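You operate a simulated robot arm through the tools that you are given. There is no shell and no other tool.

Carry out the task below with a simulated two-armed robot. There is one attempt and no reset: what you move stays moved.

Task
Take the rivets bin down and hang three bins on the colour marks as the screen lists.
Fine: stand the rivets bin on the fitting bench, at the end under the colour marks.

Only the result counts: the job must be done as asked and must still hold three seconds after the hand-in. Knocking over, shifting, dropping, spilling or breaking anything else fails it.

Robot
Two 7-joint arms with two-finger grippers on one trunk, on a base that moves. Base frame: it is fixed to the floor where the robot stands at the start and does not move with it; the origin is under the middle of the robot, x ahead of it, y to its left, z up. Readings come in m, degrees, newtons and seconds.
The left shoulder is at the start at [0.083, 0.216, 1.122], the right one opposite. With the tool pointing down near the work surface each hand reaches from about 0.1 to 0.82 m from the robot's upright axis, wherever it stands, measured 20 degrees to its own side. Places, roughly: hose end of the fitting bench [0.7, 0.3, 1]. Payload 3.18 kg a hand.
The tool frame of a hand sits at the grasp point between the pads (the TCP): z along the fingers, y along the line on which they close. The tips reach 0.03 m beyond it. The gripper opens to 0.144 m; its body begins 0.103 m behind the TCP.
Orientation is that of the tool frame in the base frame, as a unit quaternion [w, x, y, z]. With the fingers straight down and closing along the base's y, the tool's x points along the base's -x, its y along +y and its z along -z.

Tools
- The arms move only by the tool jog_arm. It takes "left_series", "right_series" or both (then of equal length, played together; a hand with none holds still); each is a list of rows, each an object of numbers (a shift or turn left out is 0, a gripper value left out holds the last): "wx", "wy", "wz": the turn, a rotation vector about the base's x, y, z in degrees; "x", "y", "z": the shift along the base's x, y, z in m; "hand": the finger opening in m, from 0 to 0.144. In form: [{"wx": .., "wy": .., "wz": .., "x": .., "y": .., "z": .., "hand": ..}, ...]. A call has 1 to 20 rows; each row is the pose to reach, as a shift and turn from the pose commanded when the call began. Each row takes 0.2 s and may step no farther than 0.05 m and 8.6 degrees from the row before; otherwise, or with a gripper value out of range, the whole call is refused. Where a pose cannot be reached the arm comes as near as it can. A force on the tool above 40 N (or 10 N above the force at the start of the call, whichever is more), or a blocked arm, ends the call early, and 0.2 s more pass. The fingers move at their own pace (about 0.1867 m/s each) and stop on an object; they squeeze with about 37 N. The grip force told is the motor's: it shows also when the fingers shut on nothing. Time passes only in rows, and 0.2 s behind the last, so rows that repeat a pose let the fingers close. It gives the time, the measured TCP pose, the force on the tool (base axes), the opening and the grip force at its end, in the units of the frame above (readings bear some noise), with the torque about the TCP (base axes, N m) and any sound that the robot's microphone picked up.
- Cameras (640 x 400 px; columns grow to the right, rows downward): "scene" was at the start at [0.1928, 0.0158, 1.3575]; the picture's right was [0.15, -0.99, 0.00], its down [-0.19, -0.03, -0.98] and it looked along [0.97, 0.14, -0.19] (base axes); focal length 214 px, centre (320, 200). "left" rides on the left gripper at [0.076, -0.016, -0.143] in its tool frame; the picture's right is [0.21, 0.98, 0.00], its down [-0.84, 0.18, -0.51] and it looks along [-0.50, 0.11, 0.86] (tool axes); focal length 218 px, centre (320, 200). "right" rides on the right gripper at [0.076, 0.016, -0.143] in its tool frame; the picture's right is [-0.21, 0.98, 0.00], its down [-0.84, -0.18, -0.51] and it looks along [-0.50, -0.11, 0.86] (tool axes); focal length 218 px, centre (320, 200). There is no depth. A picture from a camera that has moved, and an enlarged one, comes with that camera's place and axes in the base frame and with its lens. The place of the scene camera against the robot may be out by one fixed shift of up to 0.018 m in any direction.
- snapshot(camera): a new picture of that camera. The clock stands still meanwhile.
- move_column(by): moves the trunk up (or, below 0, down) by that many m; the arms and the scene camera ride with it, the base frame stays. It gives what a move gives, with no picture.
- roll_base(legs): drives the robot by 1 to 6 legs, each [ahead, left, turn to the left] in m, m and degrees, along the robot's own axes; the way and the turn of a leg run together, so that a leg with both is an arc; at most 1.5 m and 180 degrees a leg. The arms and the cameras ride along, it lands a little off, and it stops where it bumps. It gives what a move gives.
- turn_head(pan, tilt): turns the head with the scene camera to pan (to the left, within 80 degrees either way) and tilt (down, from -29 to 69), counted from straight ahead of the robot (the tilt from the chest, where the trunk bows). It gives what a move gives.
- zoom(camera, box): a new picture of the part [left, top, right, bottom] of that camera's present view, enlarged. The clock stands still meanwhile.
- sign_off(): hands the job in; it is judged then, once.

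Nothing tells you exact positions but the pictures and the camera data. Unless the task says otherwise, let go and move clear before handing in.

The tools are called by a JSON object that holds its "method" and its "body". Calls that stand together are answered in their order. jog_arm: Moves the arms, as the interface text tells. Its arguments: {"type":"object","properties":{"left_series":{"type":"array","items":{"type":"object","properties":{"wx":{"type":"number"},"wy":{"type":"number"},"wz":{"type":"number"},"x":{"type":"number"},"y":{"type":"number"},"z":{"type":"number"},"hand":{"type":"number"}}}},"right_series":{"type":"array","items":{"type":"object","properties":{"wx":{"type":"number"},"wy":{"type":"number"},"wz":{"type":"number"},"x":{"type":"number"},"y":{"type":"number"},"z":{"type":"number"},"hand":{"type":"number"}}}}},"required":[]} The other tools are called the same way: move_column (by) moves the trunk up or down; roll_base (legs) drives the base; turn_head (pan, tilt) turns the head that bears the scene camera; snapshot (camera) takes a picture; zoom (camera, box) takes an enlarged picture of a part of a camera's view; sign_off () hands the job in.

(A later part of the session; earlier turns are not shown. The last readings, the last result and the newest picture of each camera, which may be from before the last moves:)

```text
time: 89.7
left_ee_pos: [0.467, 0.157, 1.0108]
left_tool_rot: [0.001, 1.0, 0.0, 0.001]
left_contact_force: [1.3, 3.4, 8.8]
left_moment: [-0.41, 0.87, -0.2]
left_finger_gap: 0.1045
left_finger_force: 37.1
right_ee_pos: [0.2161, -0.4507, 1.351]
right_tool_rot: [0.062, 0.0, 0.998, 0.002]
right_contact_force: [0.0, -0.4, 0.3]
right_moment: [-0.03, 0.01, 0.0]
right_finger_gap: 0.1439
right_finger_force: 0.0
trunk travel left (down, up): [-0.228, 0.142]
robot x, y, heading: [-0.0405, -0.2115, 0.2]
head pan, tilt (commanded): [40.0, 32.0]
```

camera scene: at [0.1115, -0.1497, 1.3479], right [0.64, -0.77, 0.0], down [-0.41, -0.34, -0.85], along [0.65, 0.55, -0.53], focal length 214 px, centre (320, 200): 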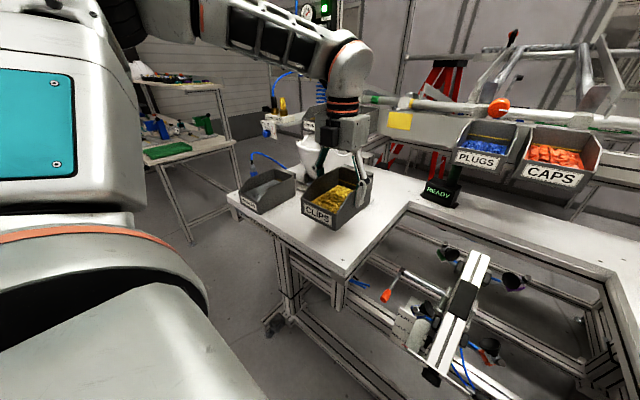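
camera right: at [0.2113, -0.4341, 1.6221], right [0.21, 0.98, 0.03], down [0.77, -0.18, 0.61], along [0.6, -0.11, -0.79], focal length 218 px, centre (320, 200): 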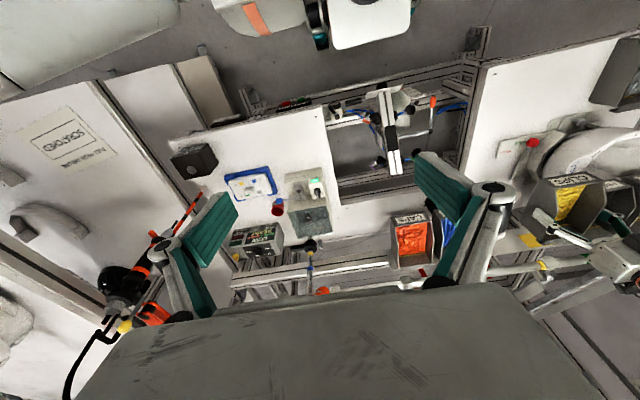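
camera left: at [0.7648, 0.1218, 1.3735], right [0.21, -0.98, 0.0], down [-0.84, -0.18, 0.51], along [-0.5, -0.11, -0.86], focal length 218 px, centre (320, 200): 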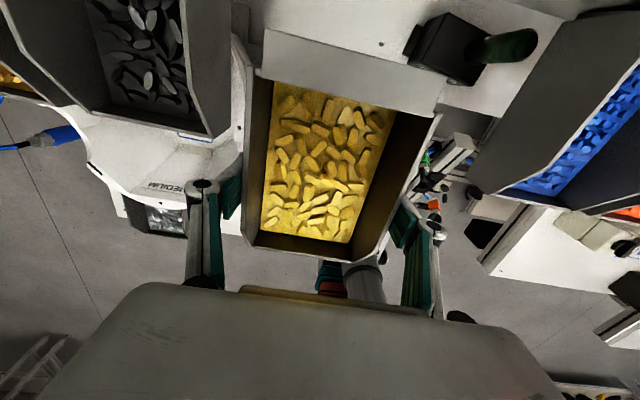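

The bin rests on the bench. I release, rise, pitch the gripper 30° forward, and check the view before regrasping.

{"method": "jog_arm", "body": {"left_series": [{"hand": 0.115}, {"hand": 0.13}, {"hand": 0.144}, {"hand": 0.144}, {"z": 0.03}, {"z": 0.06}, {"z": 0.07, "wy": -8}, {"z": 0.07, "wy": -16}, {"z": 0.07, "wy": -24}, {"z": 0.07, "wy": -30}, {"z": 0.07, "wy": -30}]}}

{"method": "snapshot", "body": {"camera": "left"}}

{"method": "snapshot", "body": {"camera": "scene"}}

```text
time: 92.1
left_ee_pos: [0.4661, 0.1567, 1.0815]
left_tool_rot: [0.001, 0.966, 0.001, 0.259]
left_contact_force: [0.3, 0.4, -0.1]
left_moment: [-0.01, -0.01, 0.01]
left_finger_gap: 0.1439
left_finger_force: 0.0
right_ee_pos: [0.2153, -0.4498, 1.35]
right_tool_rot: [0.062, 0.001, 0.998, 0.001]
right_contact_force: [0.9, -0.6, 0.0]
right_moment: [-0.01, 0.0, -0.01]
right_finger_gap: 0.1441
right_finger_force: 0.1
trunk travel left (down, up): [-0.228, 0.142]
robot x, y, heading: [-0.0384, -0.2106, -0.0]
head pan, tilt (commanded): [40.0, 32.0]
```

```text
taken
camera left: at [0.46, 0.1742, 1.2421], right [0.18, -0.98, 0.11], down [-0.98, -0.18, 0.02], along [0.0, -0.11, -0.99], focal length 218 px, centre (320, 200)
```

left: 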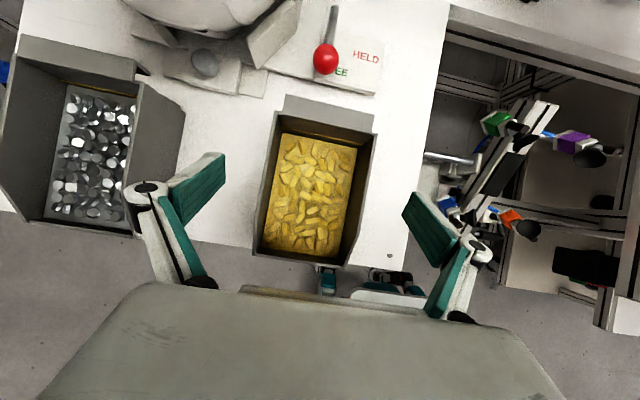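

```text
taken
camera scene: at [0.1116, -0.1497, 1.3479], right [0.64, -0.76, 0.0], down [-0.41, -0.34, -0.85], along [0.65, 0.55, -0.53], focal length 214 px, centre (320, 200)
```

scene: 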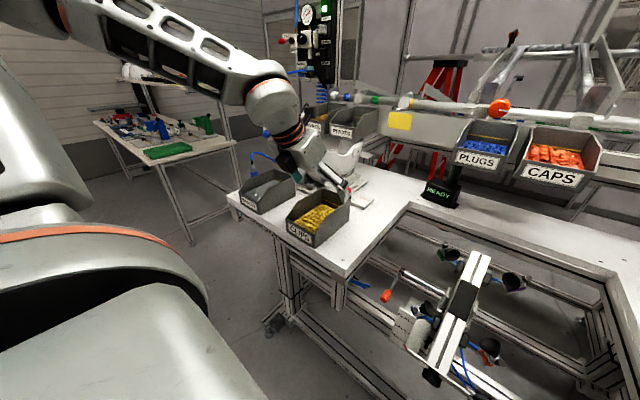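

The pitched wrist camera now looks straight down, a good view. I lower over the clips bin and close.

{"method": "jog_arm", "body": {"left_series": [{"z": -0.03, "y": 0.001}, {"z": -0.06, "y": 0.001}, {"z": -0.069, "y": 0.001}, {"z": -0.069, "y": 0.001}]}}

{"method": "jog_arm", "body": {"left_series": [{"hand": 0.115}, {"hand": 0.105}, {"hand": 0.08}, {"hand": 0.06}, {"hand": 0.06}, {"hand": 0.06}]}}

{"method": "jog_arm", "body": {"left_series": [{"z": 0.01}, {"z": 0.03}, {"z": 0.06}, {"z": 0.09}, {"z": 0.09}]}}

{"method": "snapshot", "body": {"camera": "left"}}

{"method": "snapshot", "body": {"camera": "scene"}}

```text
time: 93.1
left_ee_pos: [0.4668, 0.1565, 1.0108]
left_tool_rot: [0.001, 0.966, 0.001, 0.258]
left_contact_force: [0.4, -0.7, 0.6]
left_moment: [0.02, -0.01, -0.02]
left_finger_gap: 0.144
left_finger_force: 0.1
right_ee_pos: [0.2146, -0.45, 1.3504]
right_tool_rot: [0.063, 0.001, 0.998, 0.001]
right_contact_force: [-0.3, -0.1, -0.1]
right_moment: [0.01, 0.02, 0.01]
right_finger_gap: 0.1441
right_finger_force: 0.2
trunk travel left (down, up): [-0.228, 0.142]
robot x, y, heading: [-0.0403, -0.2105, 0.3]
head pan, tilt (commanded): [40.0, 32.0]
```

```text
time: 94.5
left_ee_pos: [0.4665, 0.1586, 1.0118]
left_tool_rot: [0.001, 0.966, 0.0, 0.258]
left_contact_force: [-0.4, -0.4, 1.4]
left_moment: [-0.21, 0.02, -0.01]
left_finger_gap: 0.1044
left_finger_force: 37.1
right_ee_pos: [0.2154, -0.451, 1.3501]
right_tool_rot: [0.063, 0.001, 0.998, 0.001]
right_contact_force: [0.4, 0.0, 0.4]
right_moment: [-0.03, 0.01, 0.0]
right_finger_gap: 0.1438
right_finger_force: 0.2
trunk travel left (down, up): [-0.228, 0.142]
robot x, y, heading: [-0.0382, -0.2068, 0.1]
head pan, tilt (commanded): [40.0, 32.0]
```

```text
time: 95.7
left_ee_pos: [0.4677, 0.1592, 1.1021]
left_tool_rot: [0.002, 0.966, -0.001, 0.259]
left_contact_force: [-0.3, 0.4, -1.8]
left_moment: [-0.01, 0.05, -0.01]
left_finger_gap: 0.1045
left_finger_force: 37.1
right_ee_pos: [0.2154, -0.4494, 1.3508]
right_tool_rot: [0.062, 0.0, 0.998, 0.001]
right_contact_force: [0.2, 0.6, 0.5]
right_moment: [0.0, 0.0, -0.01]
right_finger_gap: 0.1438
right_finger_force: 0.2
trunk travel left (down, up): [-0.228, 0.142]
robot x, y, heading: [-0.0405, -0.2095, 0.4]
head pan, tilt (commanded): [40.0, 32.0]
```

```text
taken
camera left: at [0.4607, 0.1758, 1.2629], right [0.18, -0.98, 0.11], down [-0.98, -0.18, 0.02], along [0.0, -0.11, -0.99], focal length 218 px, centre (320, 200)
```

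left: 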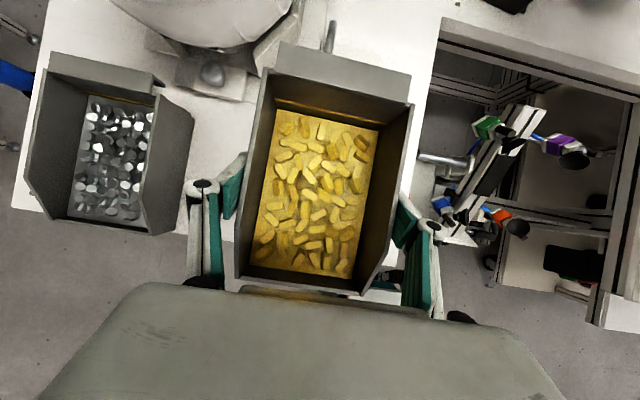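

```text
taken
camera scene: at [0.1119, -0.1494, 1.3479], right [0.64, -0.76, 0.0], down [-0.41, -0.34, -0.85], along [0.65, 0.55, -0.53], focal length 214 px, centre (320, 200)
```

scene: 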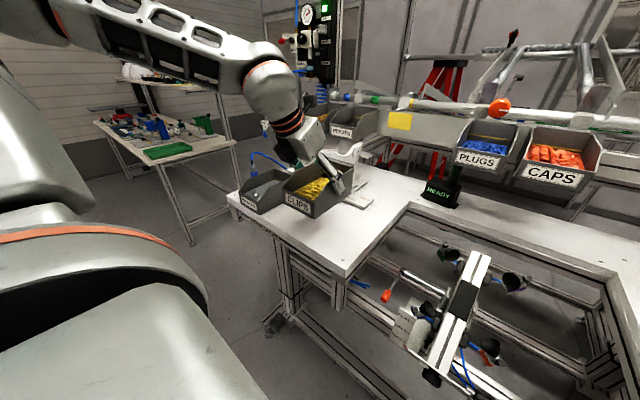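

The pitched grip holds the bin level. I raise the trunk, move right to y≈0.10, and roll forward.

{"method": "move_column", "body": {"by": 0.135}}

{"method": "jog_arm", "body": {"left_series": [{"y": -0.03}, {"y": -0.059}, {"y": -0.059}]}}

{"method": "roll_base", "body": {"legs": [[0.09, 0.0, 0.0]]}}

{"method": "jog_arm", "body": {"left_series": [{"x": 0.04}, {"x": 0.08}, {"x": 0.12}, {"x": 0.16}, {"x": 0.16}]}}

{"method": "snapshot", "body": {"camera": "left"}}

{"method": "snapshot", "body": {"camera": "scene"}}

```text
time: 97.3
left_ee_pos: [0.4666, 0.1579, 1.2365]
left_tool_rot: [0.001, 0.966, 0.0, 0.258]
left_contact_force: [-0.4, 0.5, -1.4]
left_moment: [0.02, 0.03, 0.02]
left_finger_gap: 0.1043
left_finger_force: 37.1
right_ee_pos: [0.2163, -0.4517, 1.4853]
right_tool_rot: [0.062, 0.001, 0.998, 0.002]
right_contact_force: [-0.2, 0.2, -0.2]
right_moment: [0.02, -0.01, -0.02]
right_finger_gap: 0.1439
right_finger_force: 0.1
trunk travel left (down, up): [-0.363, 0.007]
robot x, y, heading: [-0.0393, -0.2099, 0.1]
head pan, tilt (commanded): [40.0, 32.0]
```

```text
time: 98.2
left_ee_pos: [0.4677, 0.1002, 1.2376]
left_tool_rot: [0.002, 0.966, 0.001, 0.259]
left_contact_force: [-0.8, 0.2, -1.9]
left_moment: [-0.01, 0.06, -0.03]
left_finger_gap: 0.1041
left_finger_force: 37.6
right_ee_pos: [0.2154, -0.4502, 1.4841]
right_tool_rot: [0.062, 0.001, 0.998, 0.001]
right_contact_force: [0.5, -0.7, 1.0]
right_moment: [-0.01, 0.01, 0.03]
right_finger_gap: 0.1442
right_finger_force: 0.0
trunk travel left (down, up): [-0.363, 0.007]
robot x, y, heading: [-0.044, -0.2087, 0.2]
head pan, tilt (commanded): [40.0, 32.0]
```

```text
time: 99.2
left_ee_pos: [0.5573, 0.1, 1.2373]
left_tool_rot: [0.002, 0.966, 0.0, 0.259]
left_contact_force: [0.2, 0.0, -2.7]
left_moment: [-0.04, 0.04, -0.01]
left_finger_gap: 0.1043
left_finger_force: 37.5
right_ee_pos: [0.3056, -0.4506, 1.4857]
right_tool_rot: [0.063, 0.001, 0.998, 0.002]
right_contact_force: [0.3, -1.2, -0.7]
right_moment: [0.0, 0.01, 0.03]
right_finger_gap: 0.1439
right_finger_force: 0.1
trunk travel left (down, up): [-0.363, 0.007]
robot x, y, heading: [0.0472, -0.2112, 0.3]
head pan, tilt (commanded): [40.0, 32.0]
```

```text
time: 100.5
left_ee_pos: [0.7158, 0.0991, 1.2383]
left_tool_rot: [0.002, 0.966, 0.0, 0.26]
left_contact_force: [0.0, 0.0, -0.8]
left_moment: [0.02, -0.02, 0.02]
left_finger_gap: 0.1046
left_finger_force: 36.6
right_ee_pos: [0.3011, -0.4493, 1.486]
right_tool_rot: [0.063, 0.001, 0.998, 0.002]
right_contact_force: [-0.9, 0.2, 1.4]
right_moment: [0.01, -0.04, -0.02]
right_finger_gap: 0.1439
right_finger_force: 0.1
trunk travel left (down, up): [-0.363, 0.007]
robot x, y, heading: [0.0443, -0.2068, 0.1]
head pan, tilt (commanded): [40.0, 32.0]
```

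```text
taken
camera left: at [0.7093, 0.1165, 1.3994], right [0.18, -0.98, 0.11], down [-0.98, -0.18, 0.02], along [0.0, -0.11, -0.99], focal length 218 px, centre (320, 200)
```

left: 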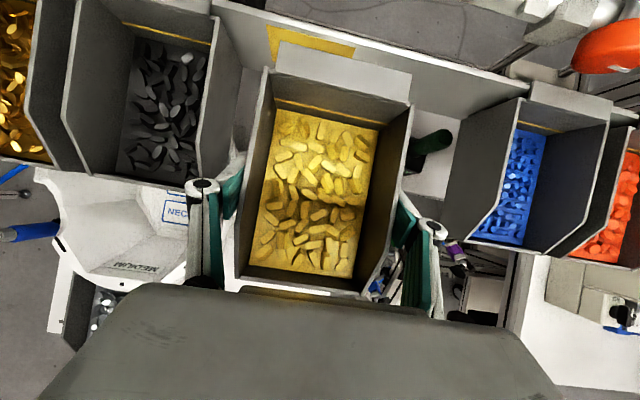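

```text
taken
camera scene: at [0.1643, -0.1496, 1.4851], right [0.64, -0.76, 0.0], down [-0.4, -0.34, -0.85], along [0.65, 0.55, -0.53], focal length 214 px, centre (320, 200)
```

scene: 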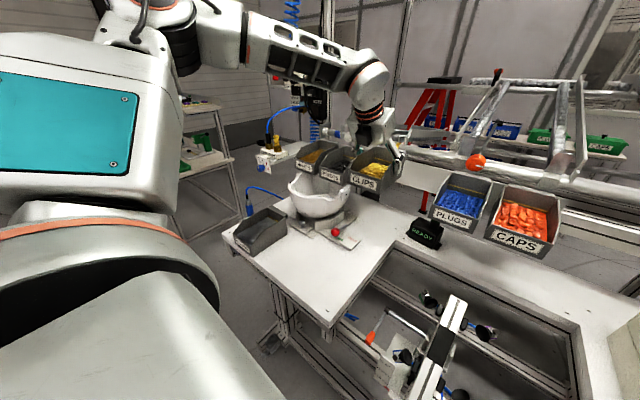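

Fully reached, and the overhead wrist view shows the panel, marks and neighbours. I zoom in to gauge the remaining distance between hook and panel.

{"method": "zoom", "body": {"camera": "left", "box": [200, 0, 440, 150]}}

{"method": "zoom", "body": {"camera": "left", "box": [0, 0, 260, 162]}}

{"method": "zoom", "body": {"camera": "left", "box": [420, 40, 640, 177]}}

```text
2.67 times, centred on (320, 75) of left
camera zoom: at [0.7093, 0.1165, 1.3994], right [0.18, -0.98, 0.11], down [-0.98, -0.18, 0.02], along [0.0, -0.11, -0.99], focal length 582 px, centre (320, 533)
```

zoom: 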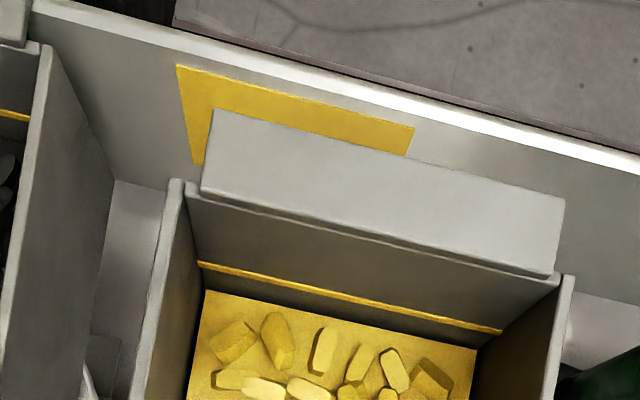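

```text
2.46 times, centred on (130, 81) of left
camera zoom: at [0.7093, 0.1165, 1.3994], right [0.18, -0.98, 0.11], down [-0.98, -0.18, 0.02], along [0.0, -0.11, -0.99], focal length 537 px, centre (788, 493)
```

zoom: 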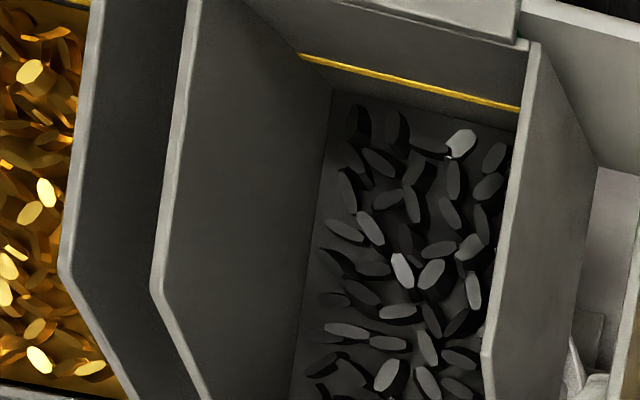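

```text
2.91 times, centred on (530, 108) of left
camera zoom: at [0.7093, 0.1165, 1.3994], right [0.18, -0.98, 0.11], down [-0.98, -0.18, 0.02], along [0.0, -0.11, -0.99], focal length 635 px, centre (-291, 466)
```

zoom: 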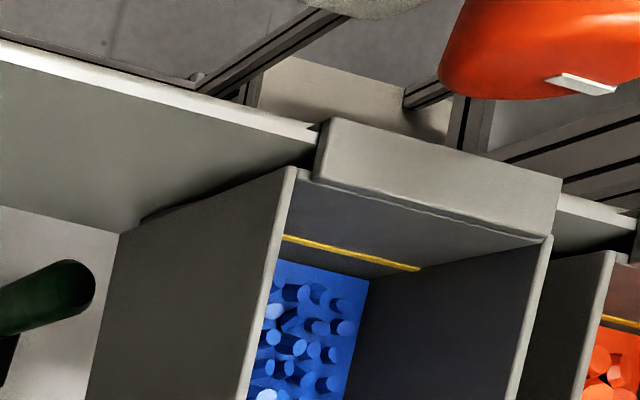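

Measured from the wrist view: panel front x≈0.8475, top z≈1.216, yellow mark centre y≈0.128; the hook back edge is at TCP+0.084. Target TCP x≈0.775 puts the panel in the middle of the hook slot; I advance there above the panel and check.

{"method": "jog_arm", "body": {"left_series": [{"x": 0.02}, {"x": 0.04}, {"x": 0.05}, {"x": 0.0592}, {"x": 0.0592}]}}

{"method": "zoom", "body": {"camera": "left", "box": [200, 0, 440, 150]}}

{"method": "snapshot", "body": {"camera": "scene"}}

```text
time: 101.7
left_ee_pos: [0.7743, 0.0983, 1.2375]
left_tool_rot: [0.001, 0.966, 0.001, 0.257]
left_contact_force: [-12.7, -1.1, -4.3]
left_moment: [0.03, 0.74, -0.3]
left_finger_gap: 0.1042
left_finger_force: 36.7
right_ee_pos: [0.3028, -0.4497, 1.4871]
right_tool_rot: [0.064, 0.001, 0.998, 0.001]
right_contact_force: [0.2, 0.1, -1.2]
right_moment: [-0.01, 0.04, 0.0]
right_finger_gap: 0.1438
right_finger_force: 0.1
trunk travel left (down, up): [-0.363, 0.007]
robot x, y, heading: [0.0477, -0.2104, 0.1]
head pan, tilt (commanded): [40.0, 32.0]
```

```text
2.67 times, centred on (320, 75) of left
camera zoom: at [0.7669, 0.1168, 1.3984], right [0.18, -0.98, 0.11], down [-0.98, -0.18, 0.02], along [0.0, -0.11, -0.99], focal length 582 px, centre (320, 533)
```

zoom: 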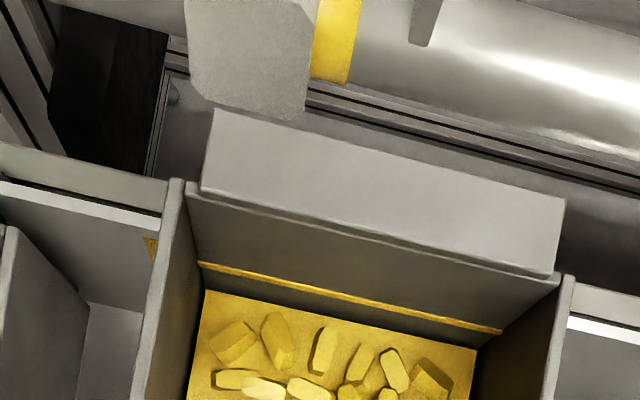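

```text
taken
camera scene: at [0.1641, -0.1495, 1.4851], right [0.64, -0.76, 0.0], down [-0.4, -0.34, -0.85], along [0.65, 0.55, -0.53], focal length 214 px, centre (320, 200)
```

scene: 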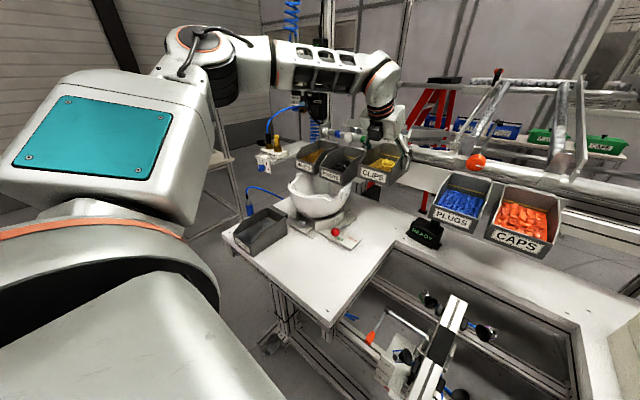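

The bin's back wall just touches the panel (−12.7 N) at x≈0.774, which fixes the panel location. I ease back about 2 mm and lower in small steps, watching the vertical force.

{"method": "jog_arm", "body": {"left_series": [{"x": -0.002}, {"x": -0.002, "z": -0.008}, {"x": -0.002, "z": -0.014}, {"x": -0.002, "z": -0.02}, {"x": -0.002, "z": -0.02}]}}

```text
time: 102.8
left_ee_pos: [0.7736, 0.0994, 1.2155]
left_tool_rot: [0.002, 0.966, 0.0, 0.259]
left_contact_force: [-3.4, -0.1, -1.7]
left_moment: [0.02, 0.14, -0.05]
left_finger_gap: 0.1046
left_finger_force: 37.0
right_ee_pos: [0.3049, -0.4503, 1.4851]
right_tool_rot: [0.062, 0.001, 0.998, 0.001]
right_contact_force: [0.3, 0.6, 0.4]
right_moment: [-0.03, -0.02, 0.0]
right_finger_gap: 0.1438
right_finger_force: 0.0
trunk travel left (down, up): [-0.363, 0.007]
robot x, y, heading: [0.0495, -0.2066, 0.2]
head pan, tilt (commanded): [40.0, 32.0]
```

Still light contact in x and free in z. I continue lowering in small steps.

{"method": "jog_arm", "body": {"left_series": [{"x": -0.0005, "z": -0.003}, {"x": -0.0005, "z": -0.006}, {"x": -0.0005, "z": -0.006}]}}

{"method": "jog_arm", "body": {"left_series": [{"z": -0.003}, {"z": -0.006}, {"z": -0.006}]}}

{"method": "zoom", "body": {"camera": "left", "box": [200, 0, 440, 150]}}

```text
time: 103.7
left_ee_pos: [0.7739, 0.0996, 1.2112]
left_tool_rot: [0.001, 0.966, 0.0, 0.258]
left_contact_force: [-0.6, -0.4, -2.2]
left_moment: [-0.01, 0.06, 0.01]
left_finger_gap: 0.1045
left_finger_force: 37.5
right_ee_pos: [0.3039, -0.4499, 1.4852]
right_tool_rot: [0.063, 0.001, 0.998, 0.002]
right_contact_force: [1.0, -0.6, -0.2]
right_moment: [-0.03, 0.01, -0.01]
right_finger_gap: 0.1442
right_finger_force: 0.0
trunk travel left (down, up): [-0.363, 0.007]
robot x, y, heading: [0.0507, -0.2075, -0.2]
head pan, tilt (commanded): [40.0, 32.0]
```

```text
time: 104.5
left_ee_pos: [0.7727, 0.0999, 1.2053]
left_tool_rot: [0.002, 0.966, 0.0, 0.259]
left_contact_force: [1.1, 1.1, -1.8]
left_moment: [0.01, 0.01, 0.0]
left_finger_gap: 0.1043
left_finger_force: 37.0
right_ee_pos: [0.3032, -0.4506, 1.4858]
right_tool_rot: [0.063, 0.001, 0.998, 0.002]
right_contact_force: [1.0, 0.2, -0.2]
right_moment: [0.0, -0.01, 0.01]
right_finger_gap: 0.144
right_finger_force: 0.1
trunk travel left (down, up): [-0.363, 0.007]
robot x, y, heading: [0.0479, -0.2084, 0.2]
head pan, tilt (commanded): [40.0, 32.0]
```

```text
2.67 times, centred on (320, 75) of left
camera zoom: at [0.7658, 0.1169, 1.3666], right [0.18, -0.98, 0.11], down [-0.98, -0.18, 0.02], along [0.0, -0.11, -0.99], focal length 582 px, centre (320, 533)
```

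zoom: 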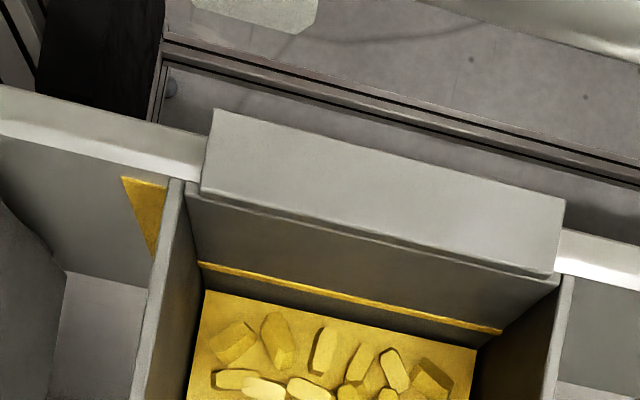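

The hook straddles the panel edge with its flange behind it. I keep lowering until it seats.

{"method": "jog_arm", "body": {"left_series": [{"z": -0.003}, {"z": -0.006}, {"z": -0.006}]}}

{"method": "jog_arm", "body": {"left_series": [{"z": -0.002}, {"z": -0.004}, {"z": -0.004}]}}

```text
time: 105.2
left_ee_pos: [0.7733, 0.0995, 1.1995]
left_tool_rot: [0.002, 0.966, 0.0, 0.259]
left_contact_force: [0.1, 0.1, -2.4]
left_moment: [0.04, 0.04, -0.03]
left_finger_gap: 0.1044
left_finger_force: 37.0
right_ee_pos: [0.3032, -0.4505, 1.4859]
right_tool_rot: [0.063, 0.001, 0.998, 0.002]
right_contact_force: [0.4, -1.0, -0.1]
right_moment: [0.02, -0.02, -0.01]
right_finger_gap: 0.1438
right_finger_force: 0.0
trunk travel left (down, up): [-0.363, 0.007]
robot x, y, heading: [0.047, -0.2113, 0.3]
head pan, tilt (commanded): [40.0, 32.0]
```

```text
time: 106.0
left_ee_pos: [0.7733, 0.0999, 1.1943]
left_tool_rot: [0.002, 0.966, 0.001, 0.258]
left_contact_force: [0.3, -0.6, -2.4]
left_moment: [-0.03, 0.01, -0.02]
left_finger_gap: 0.1044
left_finger_force: 37.5
right_ee_pos: [0.3054, -0.4514, 1.4856]
right_tool_rot: [0.063, 0.0, 0.998, 0.002]
right_contact_force: [0.1, 0.4, 0.6]
right_moment: [0.04, -0.02, 0.05]
right_finger_gap: 0.1441
right_finger_force: 0.0
trunk travel left (down, up): [-0.363, 0.007]
robot x, y, heading: [0.0476, -0.2091, 0.2]
head pan, tilt (commanded): [40.0, 32.0]
```

{"method": "jog_arm", "body": {"left_series": [{"z": -0.002}, {"z": -0.004}, {"z": -0.004}]}}

{"method": "jog_arm", "body": {"left_series": [{"z": -0.002}, {"z": -0.004}, {"z": -0.004}]}}

{"method": "zoom", "body": {"camera": "left", "box": [200, 0, 440, 150]}}

```text
time: 106.8
left_ee_pos: [0.7733, 0.0986, 1.1945]
left_tool_rot: [0.002, 0.965, 0.0, 0.263]
left_contact_force: [0.0, 2.7, 11.4]
left_moment: [-0.07, -0.71, 0.05]
left_finger_gap: 0.1043
left_finger_force: 37.1
right_ee_pos: [0.3036, -0.45, 1.4855]
right_tool_rot: [0.063, 0.001, 0.998, 0.001]
right_contact_force: [-0.2, 0.3, 0.6]
right_moment: [-0.01, -0.01, -0.03]
right_finger_gap: 0.1436
right_finger_force: 0.1
trunk travel left (down, up): [-0.363, 0.007]
robot x, y, heading: [0.0448, -0.2115, 0.2]
head pan, tilt (commanded): [40.0, 32.0]
```

```text
time: 107.7
left_ee_pos: [0.7714, 0.0988, 1.1884]
left_tool_rot: [0.002, 0.965, 0.0, 0.261]
left_contact_force: [0.1, 3.4, 18.2]
left_moment: [0.09, -0.76, -0.22]
left_finger_gap: 0.1047
left_finger_force: 36.3
right_ee_pos: [0.3027, -0.4507, 1.4856]
right_tool_rot: [0.063, 0.001, 0.998, 0.001]
right_contact_force: [0.2, 0.7, 0.7]
right_moment: [-0.01, 0.0, 0.0]
right_finger_gap: 0.1439
right_finger_force: 0.1
trunk travel left (down, up): [-0.363, 0.007]
robot x, y, heading: [0.0445, -0.2094, 0.0]
head pan, tilt (commanded): [40.0, 32.0]
```

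```text
2.67 times, centred on (320, 75) of left
camera zoom: at [0.7642, 0.1162, 1.3509], right [0.18, -0.98, 0.11], down [-0.98, -0.18, 0.01], along [0.01, -0.11, -0.99], focal length 582 px, centre (320, 533)
```

zoom: 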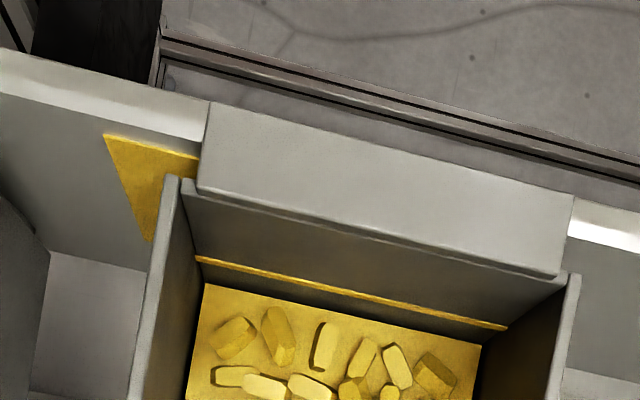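

Contact came at the predicted seating height and the hook plate is level with the panel top. I zoom closely at both hook ends to verify the flange is behind the panel.

{"method": "zoom", "body": {"camera": "left", "box": [240, 20, 320, 70]}}

{"method": "zoom", "body": {"camera": "left", "box": [380, 55, 460, 105]}}

{"method": "zoom", "body": {"camera": "scene", "box": [300, 110, 420, 185]}}

{"method": "zoom", "body": {"camera": "left", "box": [480, 60, 640, 160]}}

```text
8.00 times, centred on (280, 45) of left
camera zoom: at [0.7642, 0.1162, 1.3509], right [0.18, -0.98, 0.11], down [-0.98, -0.18, 0.01], along [0.01, -0.11, -0.99], focal length 1746 px, centre (640, 1440)
```

zoom: 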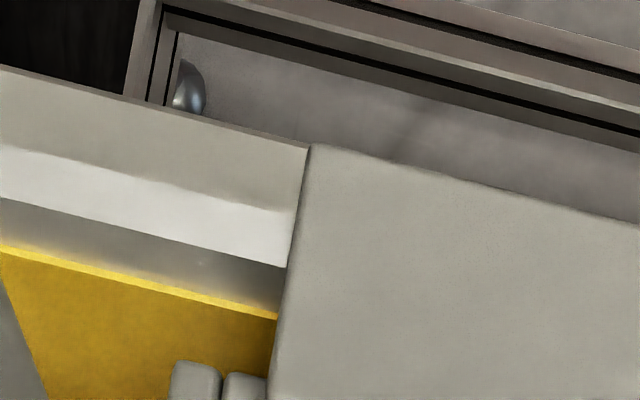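

```text
8.00 times, centred on (420, 80) of left
camera zoom: at [0.7642, 0.1162, 1.3509], right [0.18, -0.98, 0.11], down [-0.98, -0.18, 0.01], along [0.01, -0.11, -0.99], focal length 1746 px, centre (-480, 1160)
```

zoom: 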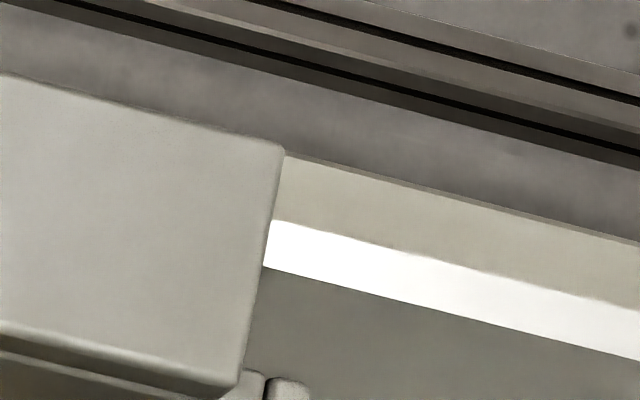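

```text
5.33 times, centred on (360, 148) of scene
camera zoom: at [0.1637, -0.1499, 1.4852], right [0.64, -0.76, 0.0], down [-0.4, -0.34, -0.85], along [0.65, 0.55, -0.53], focal length 1144 px, centre (107, 480)
```

zoom: 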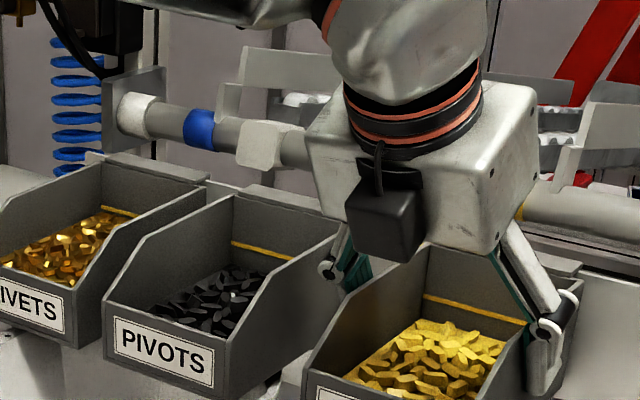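

```text
4.00 times, centred on (560, 110) of left
camera zoom: at [0.7642, 0.1162, 1.3509], right [0.18, -0.98, 0.11], down [-0.98, -0.18, 0.01], along [0.01, -0.11, -0.99], focal length 873 px, centre (-640, 560)
```

zoom: 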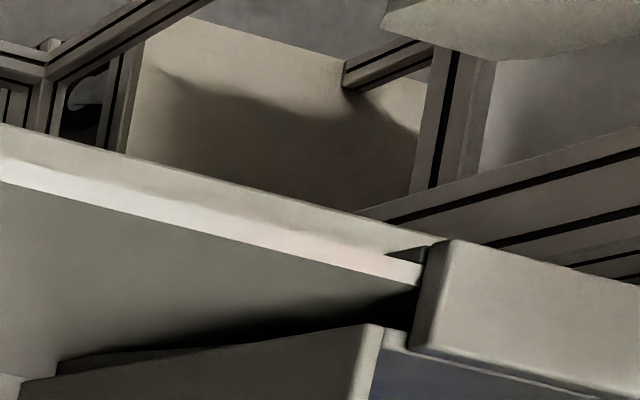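

The clips hook sits flush just like the plugs bin's hook, so it is seated. I open the fingers a little and check the bin stays.

{"method": "jog_arm", "body": {"left_series": [{"hand": 0.11}, {"hand": 0.118}, {"hand": 0.126}, {"hand": 0.126}, {"hand": 0.126}]}}

{"method": "snapshot", "body": {"camera": "left"}}

{"method": "zoom", "body": {"camera": "left", "box": [200, 0, 440, 150]}}

```text
time: 108.8
left_ee_pos: [0.7734, 0.0996, 1.188]
left_tool_rot: [0.002, 0.966, 0.001, 0.26]
left_contact_force: [0.8, -0.1, -0.6]
left_moment: [-0.03, -0.05, 0.0]
left_finger_gap: 0.1259
left_finger_force: 0.1
right_ee_pos: [0.3035, -0.4512, 1.4845]
right_tool_rot: [0.062, 0.001, 0.998, 0.002]
right_contact_force: [0.3, -0.2, -0.2]
right_moment: [0.04, 0.01, -0.01]
right_finger_gap: 0.1439
right_finger_force: 0.0
trunk travel left (down, up): [-0.363, 0.007]
robot x, y, heading: [0.0442, -0.209, -0.2]
head pan, tilt (commanded): [40.0, 32.0]
```

```text
taken
camera left: at [0.7663, 0.1165, 1.3485], right [0.18, -0.98, 0.11], down [-0.98, -0.18, 0.02], along [0.0, -0.11, -0.99], focal length 218 px, centre (320, 200)
```

left: 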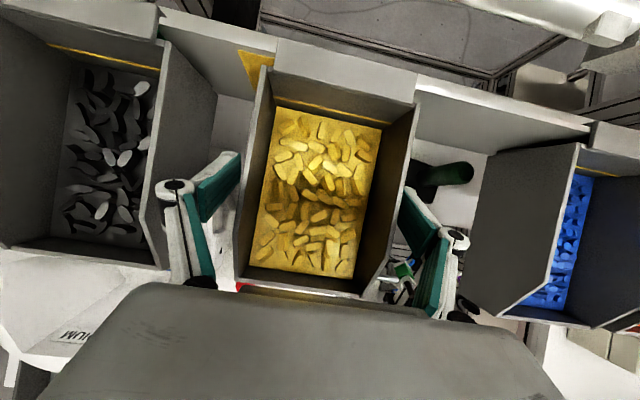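

```text
2.67 times, centred on (320, 75) of left
camera zoom: at [0.7663, 0.1165, 1.3485], right [0.18, -0.98, 0.11], down [-0.98, -0.18, 0.02], along [0.0, -0.11, -0.99], focal length 582 px, centre (320, 533)
```

zoom: 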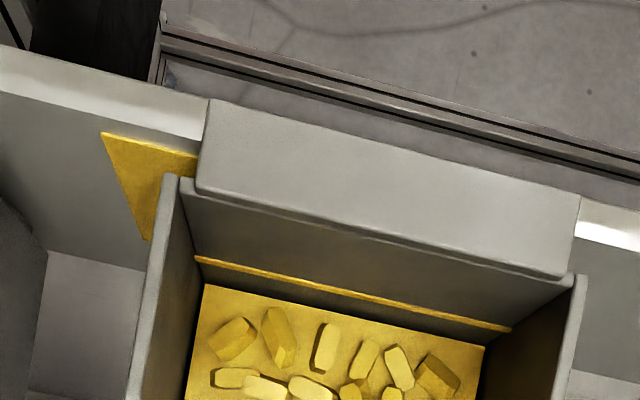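

Clips hang securely at y≈0.10. I lift the gripper clear, back off, and shift the base left for the pivots bin.

{"method": "jog_arm", "body": {"left_series": [{"z": 0.03}, {"z": 0.06}, {"z": 0.09}, {"x": -0.04, "z": 0.1}, {"x": -0.08, "z": 0.1}, {"x": -0.08, "z": 0.1}]}}

{"method": "snapshot", "body": {"camera": "left"}}

{"method": "roll_base", "body": {"legs": [[0.0, 0.17, 0.0]]}}

{"method": "snapshot", "body": {"camera": "left"}}

```text
time: 110.2
left_ee_pos: [0.6931, 0.1008, 1.2872]
left_tool_rot: [0.001, 0.966, 0.001, 0.258]
left_contact_force: [-0.8, -1.0, 0.4]
left_moment: [0.03, 0.04, -0.02]
left_finger_gap: 0.1262
left_finger_force: 0.1
right_ee_pos: [0.3055, -0.451, 1.4857]
right_tool_rot: [0.062, 0.001, 0.998, 0.001]
right_contact_force: [0.2, -0.1, 0.0]
right_moment: [-0.02, 0.06, 0.01]
right_finger_gap: 0.1441
right_finger_force: 0.0
trunk travel left (down, up): [-0.363, 0.007]
robot x, y, heading: [0.0487, -0.2108, -0.0]
head pan, tilt (commanded): [40.0, 32.0]
```

```text
taken
camera left: at [0.6867, 0.1176, 1.4482], right [0.18, -0.98, 0.11], down [-0.98, -0.18, 0.02], along [0.0, -0.11, -0.99], focal length 218 px, centre (320, 200)
```

left: 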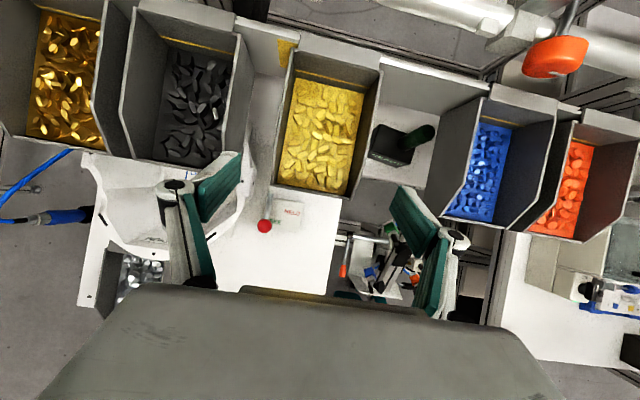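

```text
time: 112.4
left_ee_pos: [0.6926, 0.2712, 1.289]
left_tool_rot: [0.002, 0.966, 0.001, 0.259]
left_contact_force: [-0.8, 0.4, 0.4]
left_moment: [0.0, 0.03, 0.02]
left_finger_gap: 0.126
left_finger_force: 0.0
right_ee_pos: [0.3043, -0.2803, 1.4857]
right_tool_rot: [0.063, 0.002, 0.998, 0.001]
right_contact_force: [-0.1, 0.4, 0.6]
right_moment: [0.0, -0.04, -0.03]
right_finger_gap: 0.1442
right_finger_force: 0.1
trunk travel left (down, up): [-0.363, 0.007]
robot x, y, heading: [0.0468, -0.0382, 0.2]
head pan, tilt (commanded): [40.0, 32.0]
```

```text
taken
camera left: at [0.6855, 0.288, 1.449], right [0.18, -0.98, 0.11], down [-0.98, -0.18, 0.02], along [0.0, -0.11, -0.99], focal length 218 px, centre (320, 200)
```

left: 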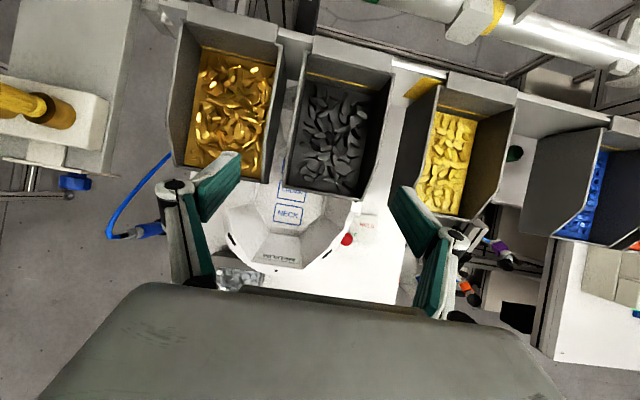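

A clear overhead view of all hung bins. I zoom for exact side-wall positions.

{"method": "zoom", "body": {"camera": "left", "box": [150, 0, 470, 200]}}

{"method": "zoom", "body": {"camera": "left", "box": [250, 20, 410, 120]}}

```text
2.00 times, centred on (310, 100) of left
camera zoom: at [0.6855, 0.288, 1.449], right [0.18, -0.98, 0.11], down [-0.98, -0.18, 0.02], along [0.0, -0.11, -0.99], focal length 436 px, centre (340, 400)
```

zoom: 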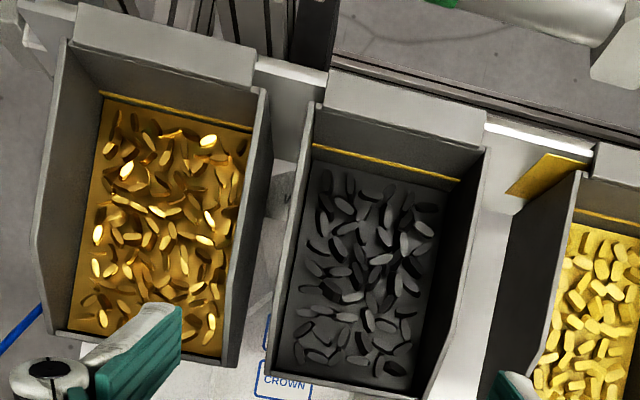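

```text
4.00 times, centred on (330, 70) of left
camera zoom: at [0.6855, 0.288, 1.449], right [0.18, -0.98, 0.11], down [-0.98, -0.18, 0.02], along [0.0, -0.11, -0.99], focal length 873 px, centre (280, 720)
```

zoom: 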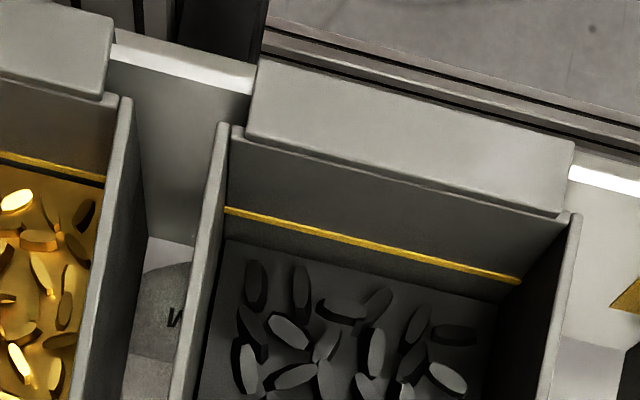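

Pivots bin spans y 0.205–0.309 (centre 0.257) and rivets begin at 0.331. I close the fingers and move them above the rear half of the pivots bin.

{"method": "jog_arm", "body": {"left_series": [{"hand": 0.05}, {"hand": 0.0, "x": 0.03, "y": -0.005}, {"hand": 0.0, "x": 0.06, "y": -0.01}, {"hand": 0.0, "x": 0.075, "y": -0.014}, {"hand": 0.0, "x": 0.075, "y": -0.014}]}}

{"method": "snapshot", "body": {"camera": "left"}}

{"method": "snapshot", "body": {"camera": "scene"}}

```text
time: 113.6
left_ee_pos: [0.7683, 0.258, 1.2877]
left_tool_rot: [0.001, 0.966, 0.0, 0.259]
left_contact_force: [0.4, 0.5, -0.4]
left_moment: [0.0, 0.01, 0.02]
left_finger_gap: 0.0001
left_finger_force: 30.4
right_ee_pos: [0.3032, -0.2801, 1.4848]
right_tool_rot: [0.063, 0.002, 0.998, 0.002]
right_contact_force: [0.0, 0.5, 0.3]
right_moment: [0.02, -0.02, 0.0]
right_finger_gap: 0.1442
right_finger_force: 0.1
trunk travel left (down, up): [-0.363, 0.007]
robot x, y, heading: [0.0493, -0.0381, 0.1]
head pan, tilt (commanded): [40.0, 32.0]
```

```text
taken
camera left: at [0.761, 0.2742, 1.4493], right [0.18, -0.98, 0.11], down [-0.98, -0.18, 0.02], along [0.0, -0.11, -0.99], focal length 218 px, centre (320, 200)
```

left: 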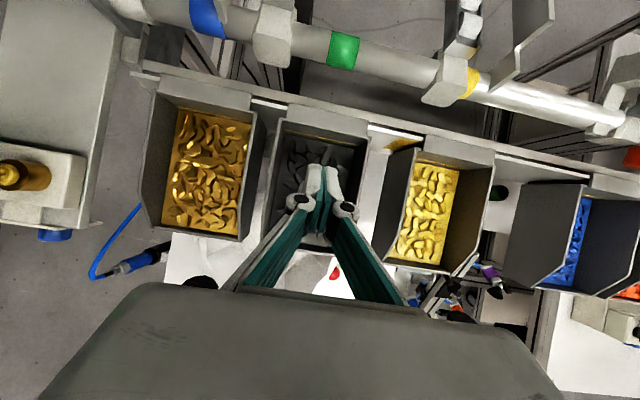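

```text
taken
camera scene: at [0.1652, 0.0213, 1.485], right [0.64, -0.76, 0.0], down [-0.41, -0.34, -0.85], along [0.65, 0.55, -0.53], focal length 214 px, centre (320, 200)
```

scene: 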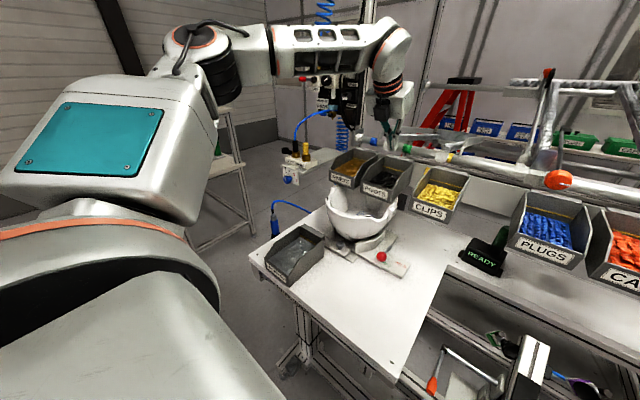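

The closed fingers (about 32 mm wide) are centred over the pivots bin. I lower them just inside the rim, staying above the contents.

{"method": "jog_arm", "body": {"left_series": [{"z": -0.03}, {"z": -0.055}, {"z": -0.065}, {"z": -0.073}, {"z": -0.073}]}}

{"method": "snapshot", "body": {"camera": "left"}}

```text
time: 114.8
left_ee_pos: [0.7666, 0.2552, 1.2146]
left_tool_rot: [0.002, 0.966, 0.0, 0.26]
left_contact_force: [0.4, 0.1, -0.4]
left_moment: [0.02, 0.01, 0.03]
left_finger_gap: 0.0
left_finger_force: 31.1
right_ee_pos: [0.3035, -0.2792, 1.4865]
right_tool_rot: [0.063, 0.002, 0.998, 0.001]
right_contact_force: [0.3, 0.6, 0.4]
right_moment: [0.02, 0.01, 0.0]
right_finger_gap: 0.1439
right_finger_force: 0.1
trunk travel left (down, up): [-0.363, 0.007]
robot x, y, heading: [0.0429, -0.0353, 0.0]
head pan, tilt (commanded): [40.0, 32.0]
```

```text
taken
camera left: at [0.7608, 0.2737, 1.3758], right [0.18, -0.98, 0.11], down [-0.98, -0.18, 0.02], along [0.0, -0.11, -0.99], focal length 218 px, centre (320, 200)
```

left: 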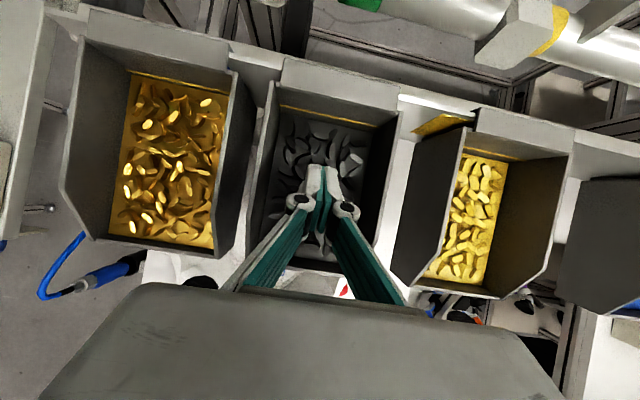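

Fingers are inside the rim without contact. I push to the right to slide the pivots bin about 2 cm along the rail.

{"method": "jog_arm", "body": {"left_series": [{"y": -0.01}, {"y": -0.02}, {"y": -0.026}, {"y": -0.032}, {"y": -0.037}, {"y": -0.042}, {"y": -0.047}, {"y": -0.051}, {"y": -0.051}]}}

{"method": "snapshot", "body": {"camera": "left"}}

```text
time: 116.8
left_ee_pos: [0.7684, 0.2051, 1.2143]
left_tool_rot: [0.001, 0.966, 0.0, 0.258]
left_contact_force: [0.1, 3.1, 1.3]
left_moment: [0.02, 0.0, -0.06]
left_finger_gap: 0.0
left_finger_force: 30.6
right_ee_pos: [0.303, -0.2795, 1.4847]
right_tool_rot: [0.063, 0.002, 0.998, 0.002]
right_contact_force: [0.5, -0.3, 0.2]
right_moment: [0.01, 0.0, -0.01]
right_finger_gap: 0.1439
right_finger_force: 0.0
trunk travel left (down, up): [-0.363, 0.007]
robot x, y, heading: [0.0456, -0.0426, 0.3]
head pan, tilt (commanded): [40.0, 32.0]
```

```text
taken
camera left: at [0.7604, 0.2234, 1.376], right [0.18, -0.98, 0.11], down [-0.98, -0.18, 0.02], along [0.0, -0.11, -0.99], focal length 218 px, centre (320, 200)
```

left: 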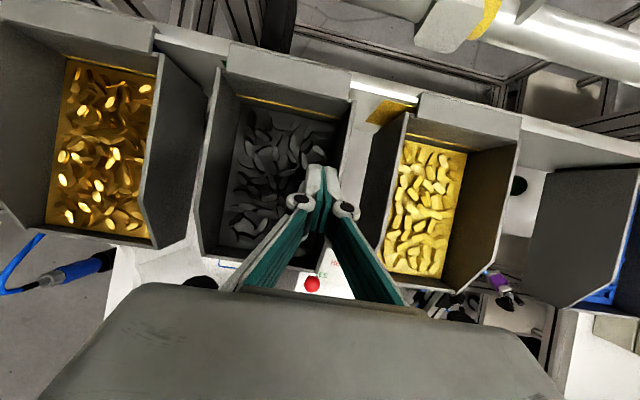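

The pivots bin slid right with only 3 N. I look for a sliver of the mark behind it and check the gaps.

{"method": "zoom", "body": {"camera": "left", "box": [130, 0, 290, 100]}}

{"method": "jog_arm", "body": {"left_series": [{"y": 0.01}, {"y": 0.015, "z": 0.03}, {"y": 0.015, "z": 0.06}, {"y": 0.015, "z": 0.075}, {"x": -0.04, "y": 0.015, "z": 0.075}, {"x": -0.07, "y": 0.015, "z": 0.075}]}}

{"method": "roll_base", "body": {"legs": [[0.0, 0.11, 0.0]]}}

{"method": "snapshot", "body": {"camera": "left"}}

```text
4.00 times, centred on (210, 50) of left
camera zoom: at [0.7604, 0.2234, 1.376], right [0.18, -0.98, 0.11], down [-0.98, -0.18, 0.02], along [0.0, -0.11, -0.99], focal length 873 px, centre (760, 800)
```

zoom: 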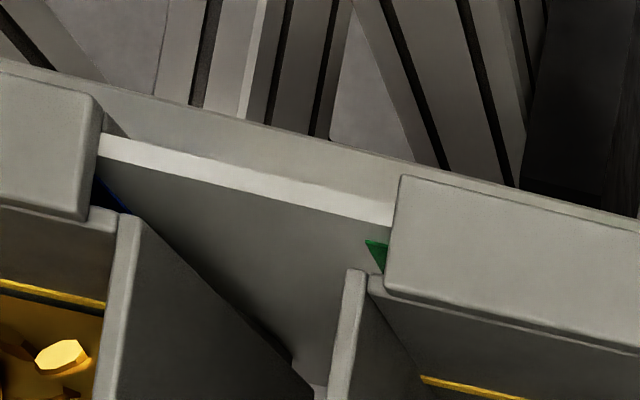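

```text
time: 118.2
left_ee_pos: [0.6975, 0.2202, 1.2876]
left_tool_rot: [0.0, 0.966, 0.001, 0.259]
left_contact_force: [-0.1, -0.1, 0.4]
left_moment: [0.0, -0.02, -0.02]
left_finger_gap: 0.0
left_finger_force: 30.5
right_ee_pos: [0.3036, -0.2792, 1.4852]
right_tool_rot: [0.063, 0.001, 0.998, 0.001]
right_contact_force: [-0.9, -0.1, 0.8]
right_moment: [-0.02, -0.02, 0.02]
right_finger_gap: 0.1439
right_finger_force: 0.1
trunk travel left (down, up): [-0.363, 0.007]
robot x, y, heading: [0.0477, -0.0363, 0.2]
head pan, tilt (commanded): [40.0, 32.0]
```

```text
time: 119.8
left_ee_pos: [0.6963, 0.3307, 1.289]
left_tool_rot: [0.002, 0.966, 0.0, 0.258]
left_contact_force: [-0.4, -0.1, -0.7]
left_moment: [-0.01, -0.01, 0.0]
left_finger_gap: 0.0002
left_finger_force: 30.6
right_ee_pos: [0.3041, -0.1701, 1.4853]
right_tool_rot: [0.063, 0.002, 0.998, 0.002]
right_contact_force: [0.4, -0.8, -0.4]
right_moment: [-0.02, 0.04, 0.02]
right_finger_gap: 0.144
right_finger_force: 0.0
trunk travel left (down, up): [-0.363, 0.007]
robot x, y, heading: [0.0483, 0.0699, 0.4]
head pan, tilt (commanded): [40.0, 32.0]
```

```text
taken
camera left: at [0.69, 0.3474, 1.4502], right [0.18, -0.98, 0.11], down [-0.98, -0.18, 0.02], along [0.0, -0.11, -0.99], focal length 218 px, centre (320, 200)
```

left: 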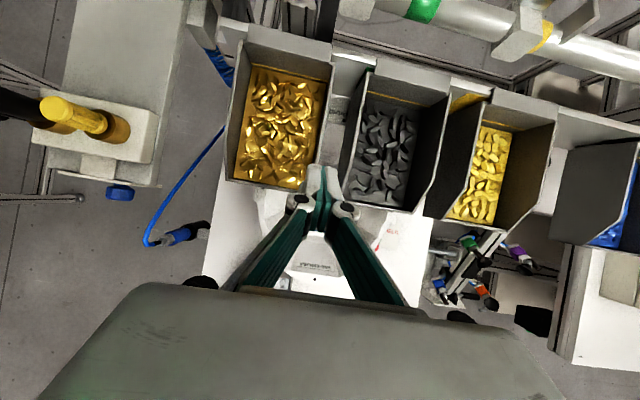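

Green shows behind the pivots' original place and blue behind the rivets bin, confirming the mark order. Next I open the gripper to 126 mm and position above the rivets bin, measuring it first.

{"method": "zoom", "body": {"camera": "left", "box": [200, 10, 400, 135]}}

{"method": "jog_arm", "body": {"left_series": [{"hand": 0.06, "y": 0.02}, {"hand": 0.126, "y": 0.04}, {"hand": 0.126, "y": 0.052}, {"hand": 0.126, "y": 0.052}]}}

{"method": "snapshot", "body": {"camera": "left"}}

{"method": "snapshot", "body": {"camera": "scene"}}

```text
3.20 times, centred on (300, 72) of left
camera zoom: at [0.69, 0.3474, 1.4502], right [0.18, -0.98, 0.11], down [-0.98, -0.18, 0.02], along [0.0, -0.11, -0.99], focal length 698 px, centre (384, 608)
```

zoom: 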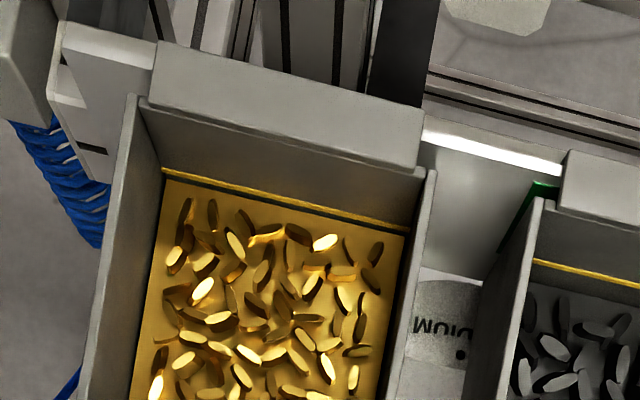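

```text
time: 120.8
left_ee_pos: [0.6975, 0.3824, 1.2884]
left_tool_rot: [0.001, 0.966, 0.001, 0.258]
left_contact_force: [0.1, 0.1, 0.1]
left_moment: [-0.03, -0.02, 0.0]
left_finger_gap: 0.1261
left_finger_force: 0.1
right_ee_pos: [0.3035, -0.1709, 1.4852]
right_tool_rot: [0.063, 0.002, 0.998, 0.002]
right_contact_force: [0.5, 0.0, 0.1]
right_moment: [0.01, 0.0, -0.01]
right_finger_gap: 0.1438
right_finger_force: 0.0
trunk travel left (down, up): [-0.363, 0.007]
robot x, y, heading: [0.0457, 0.0695, 0.3]
head pan, tilt (commanded): [40.0, 32.0]
```

```text
taken
camera left: at [0.6902, 0.3994, 1.4504], right [0.18, -0.98, 0.11], down [-0.98, -0.18, 0.02], along [0.0, -0.11, -0.99], focal length 218 px, centre (320, 200)
```

left: 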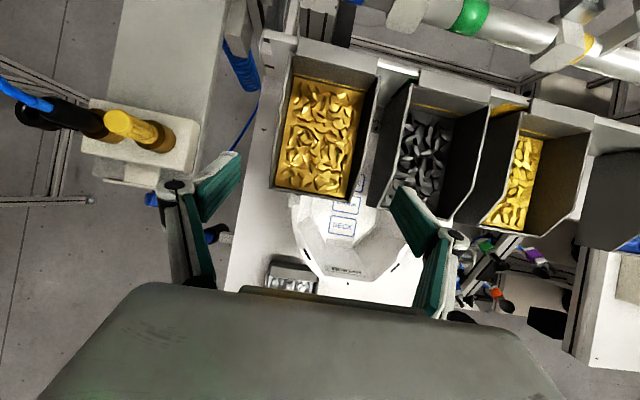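

```text
taken
camera scene: at [0.1654, 0.1308, 1.485], right [0.64, -0.77, 0.0], down [-0.41, -0.34, -0.85], along [0.65, 0.55, -0.53], focal length 214 px, centre (320, 200)
```

scene: 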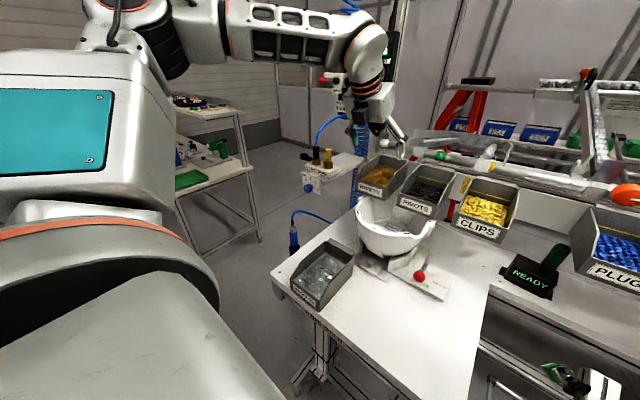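

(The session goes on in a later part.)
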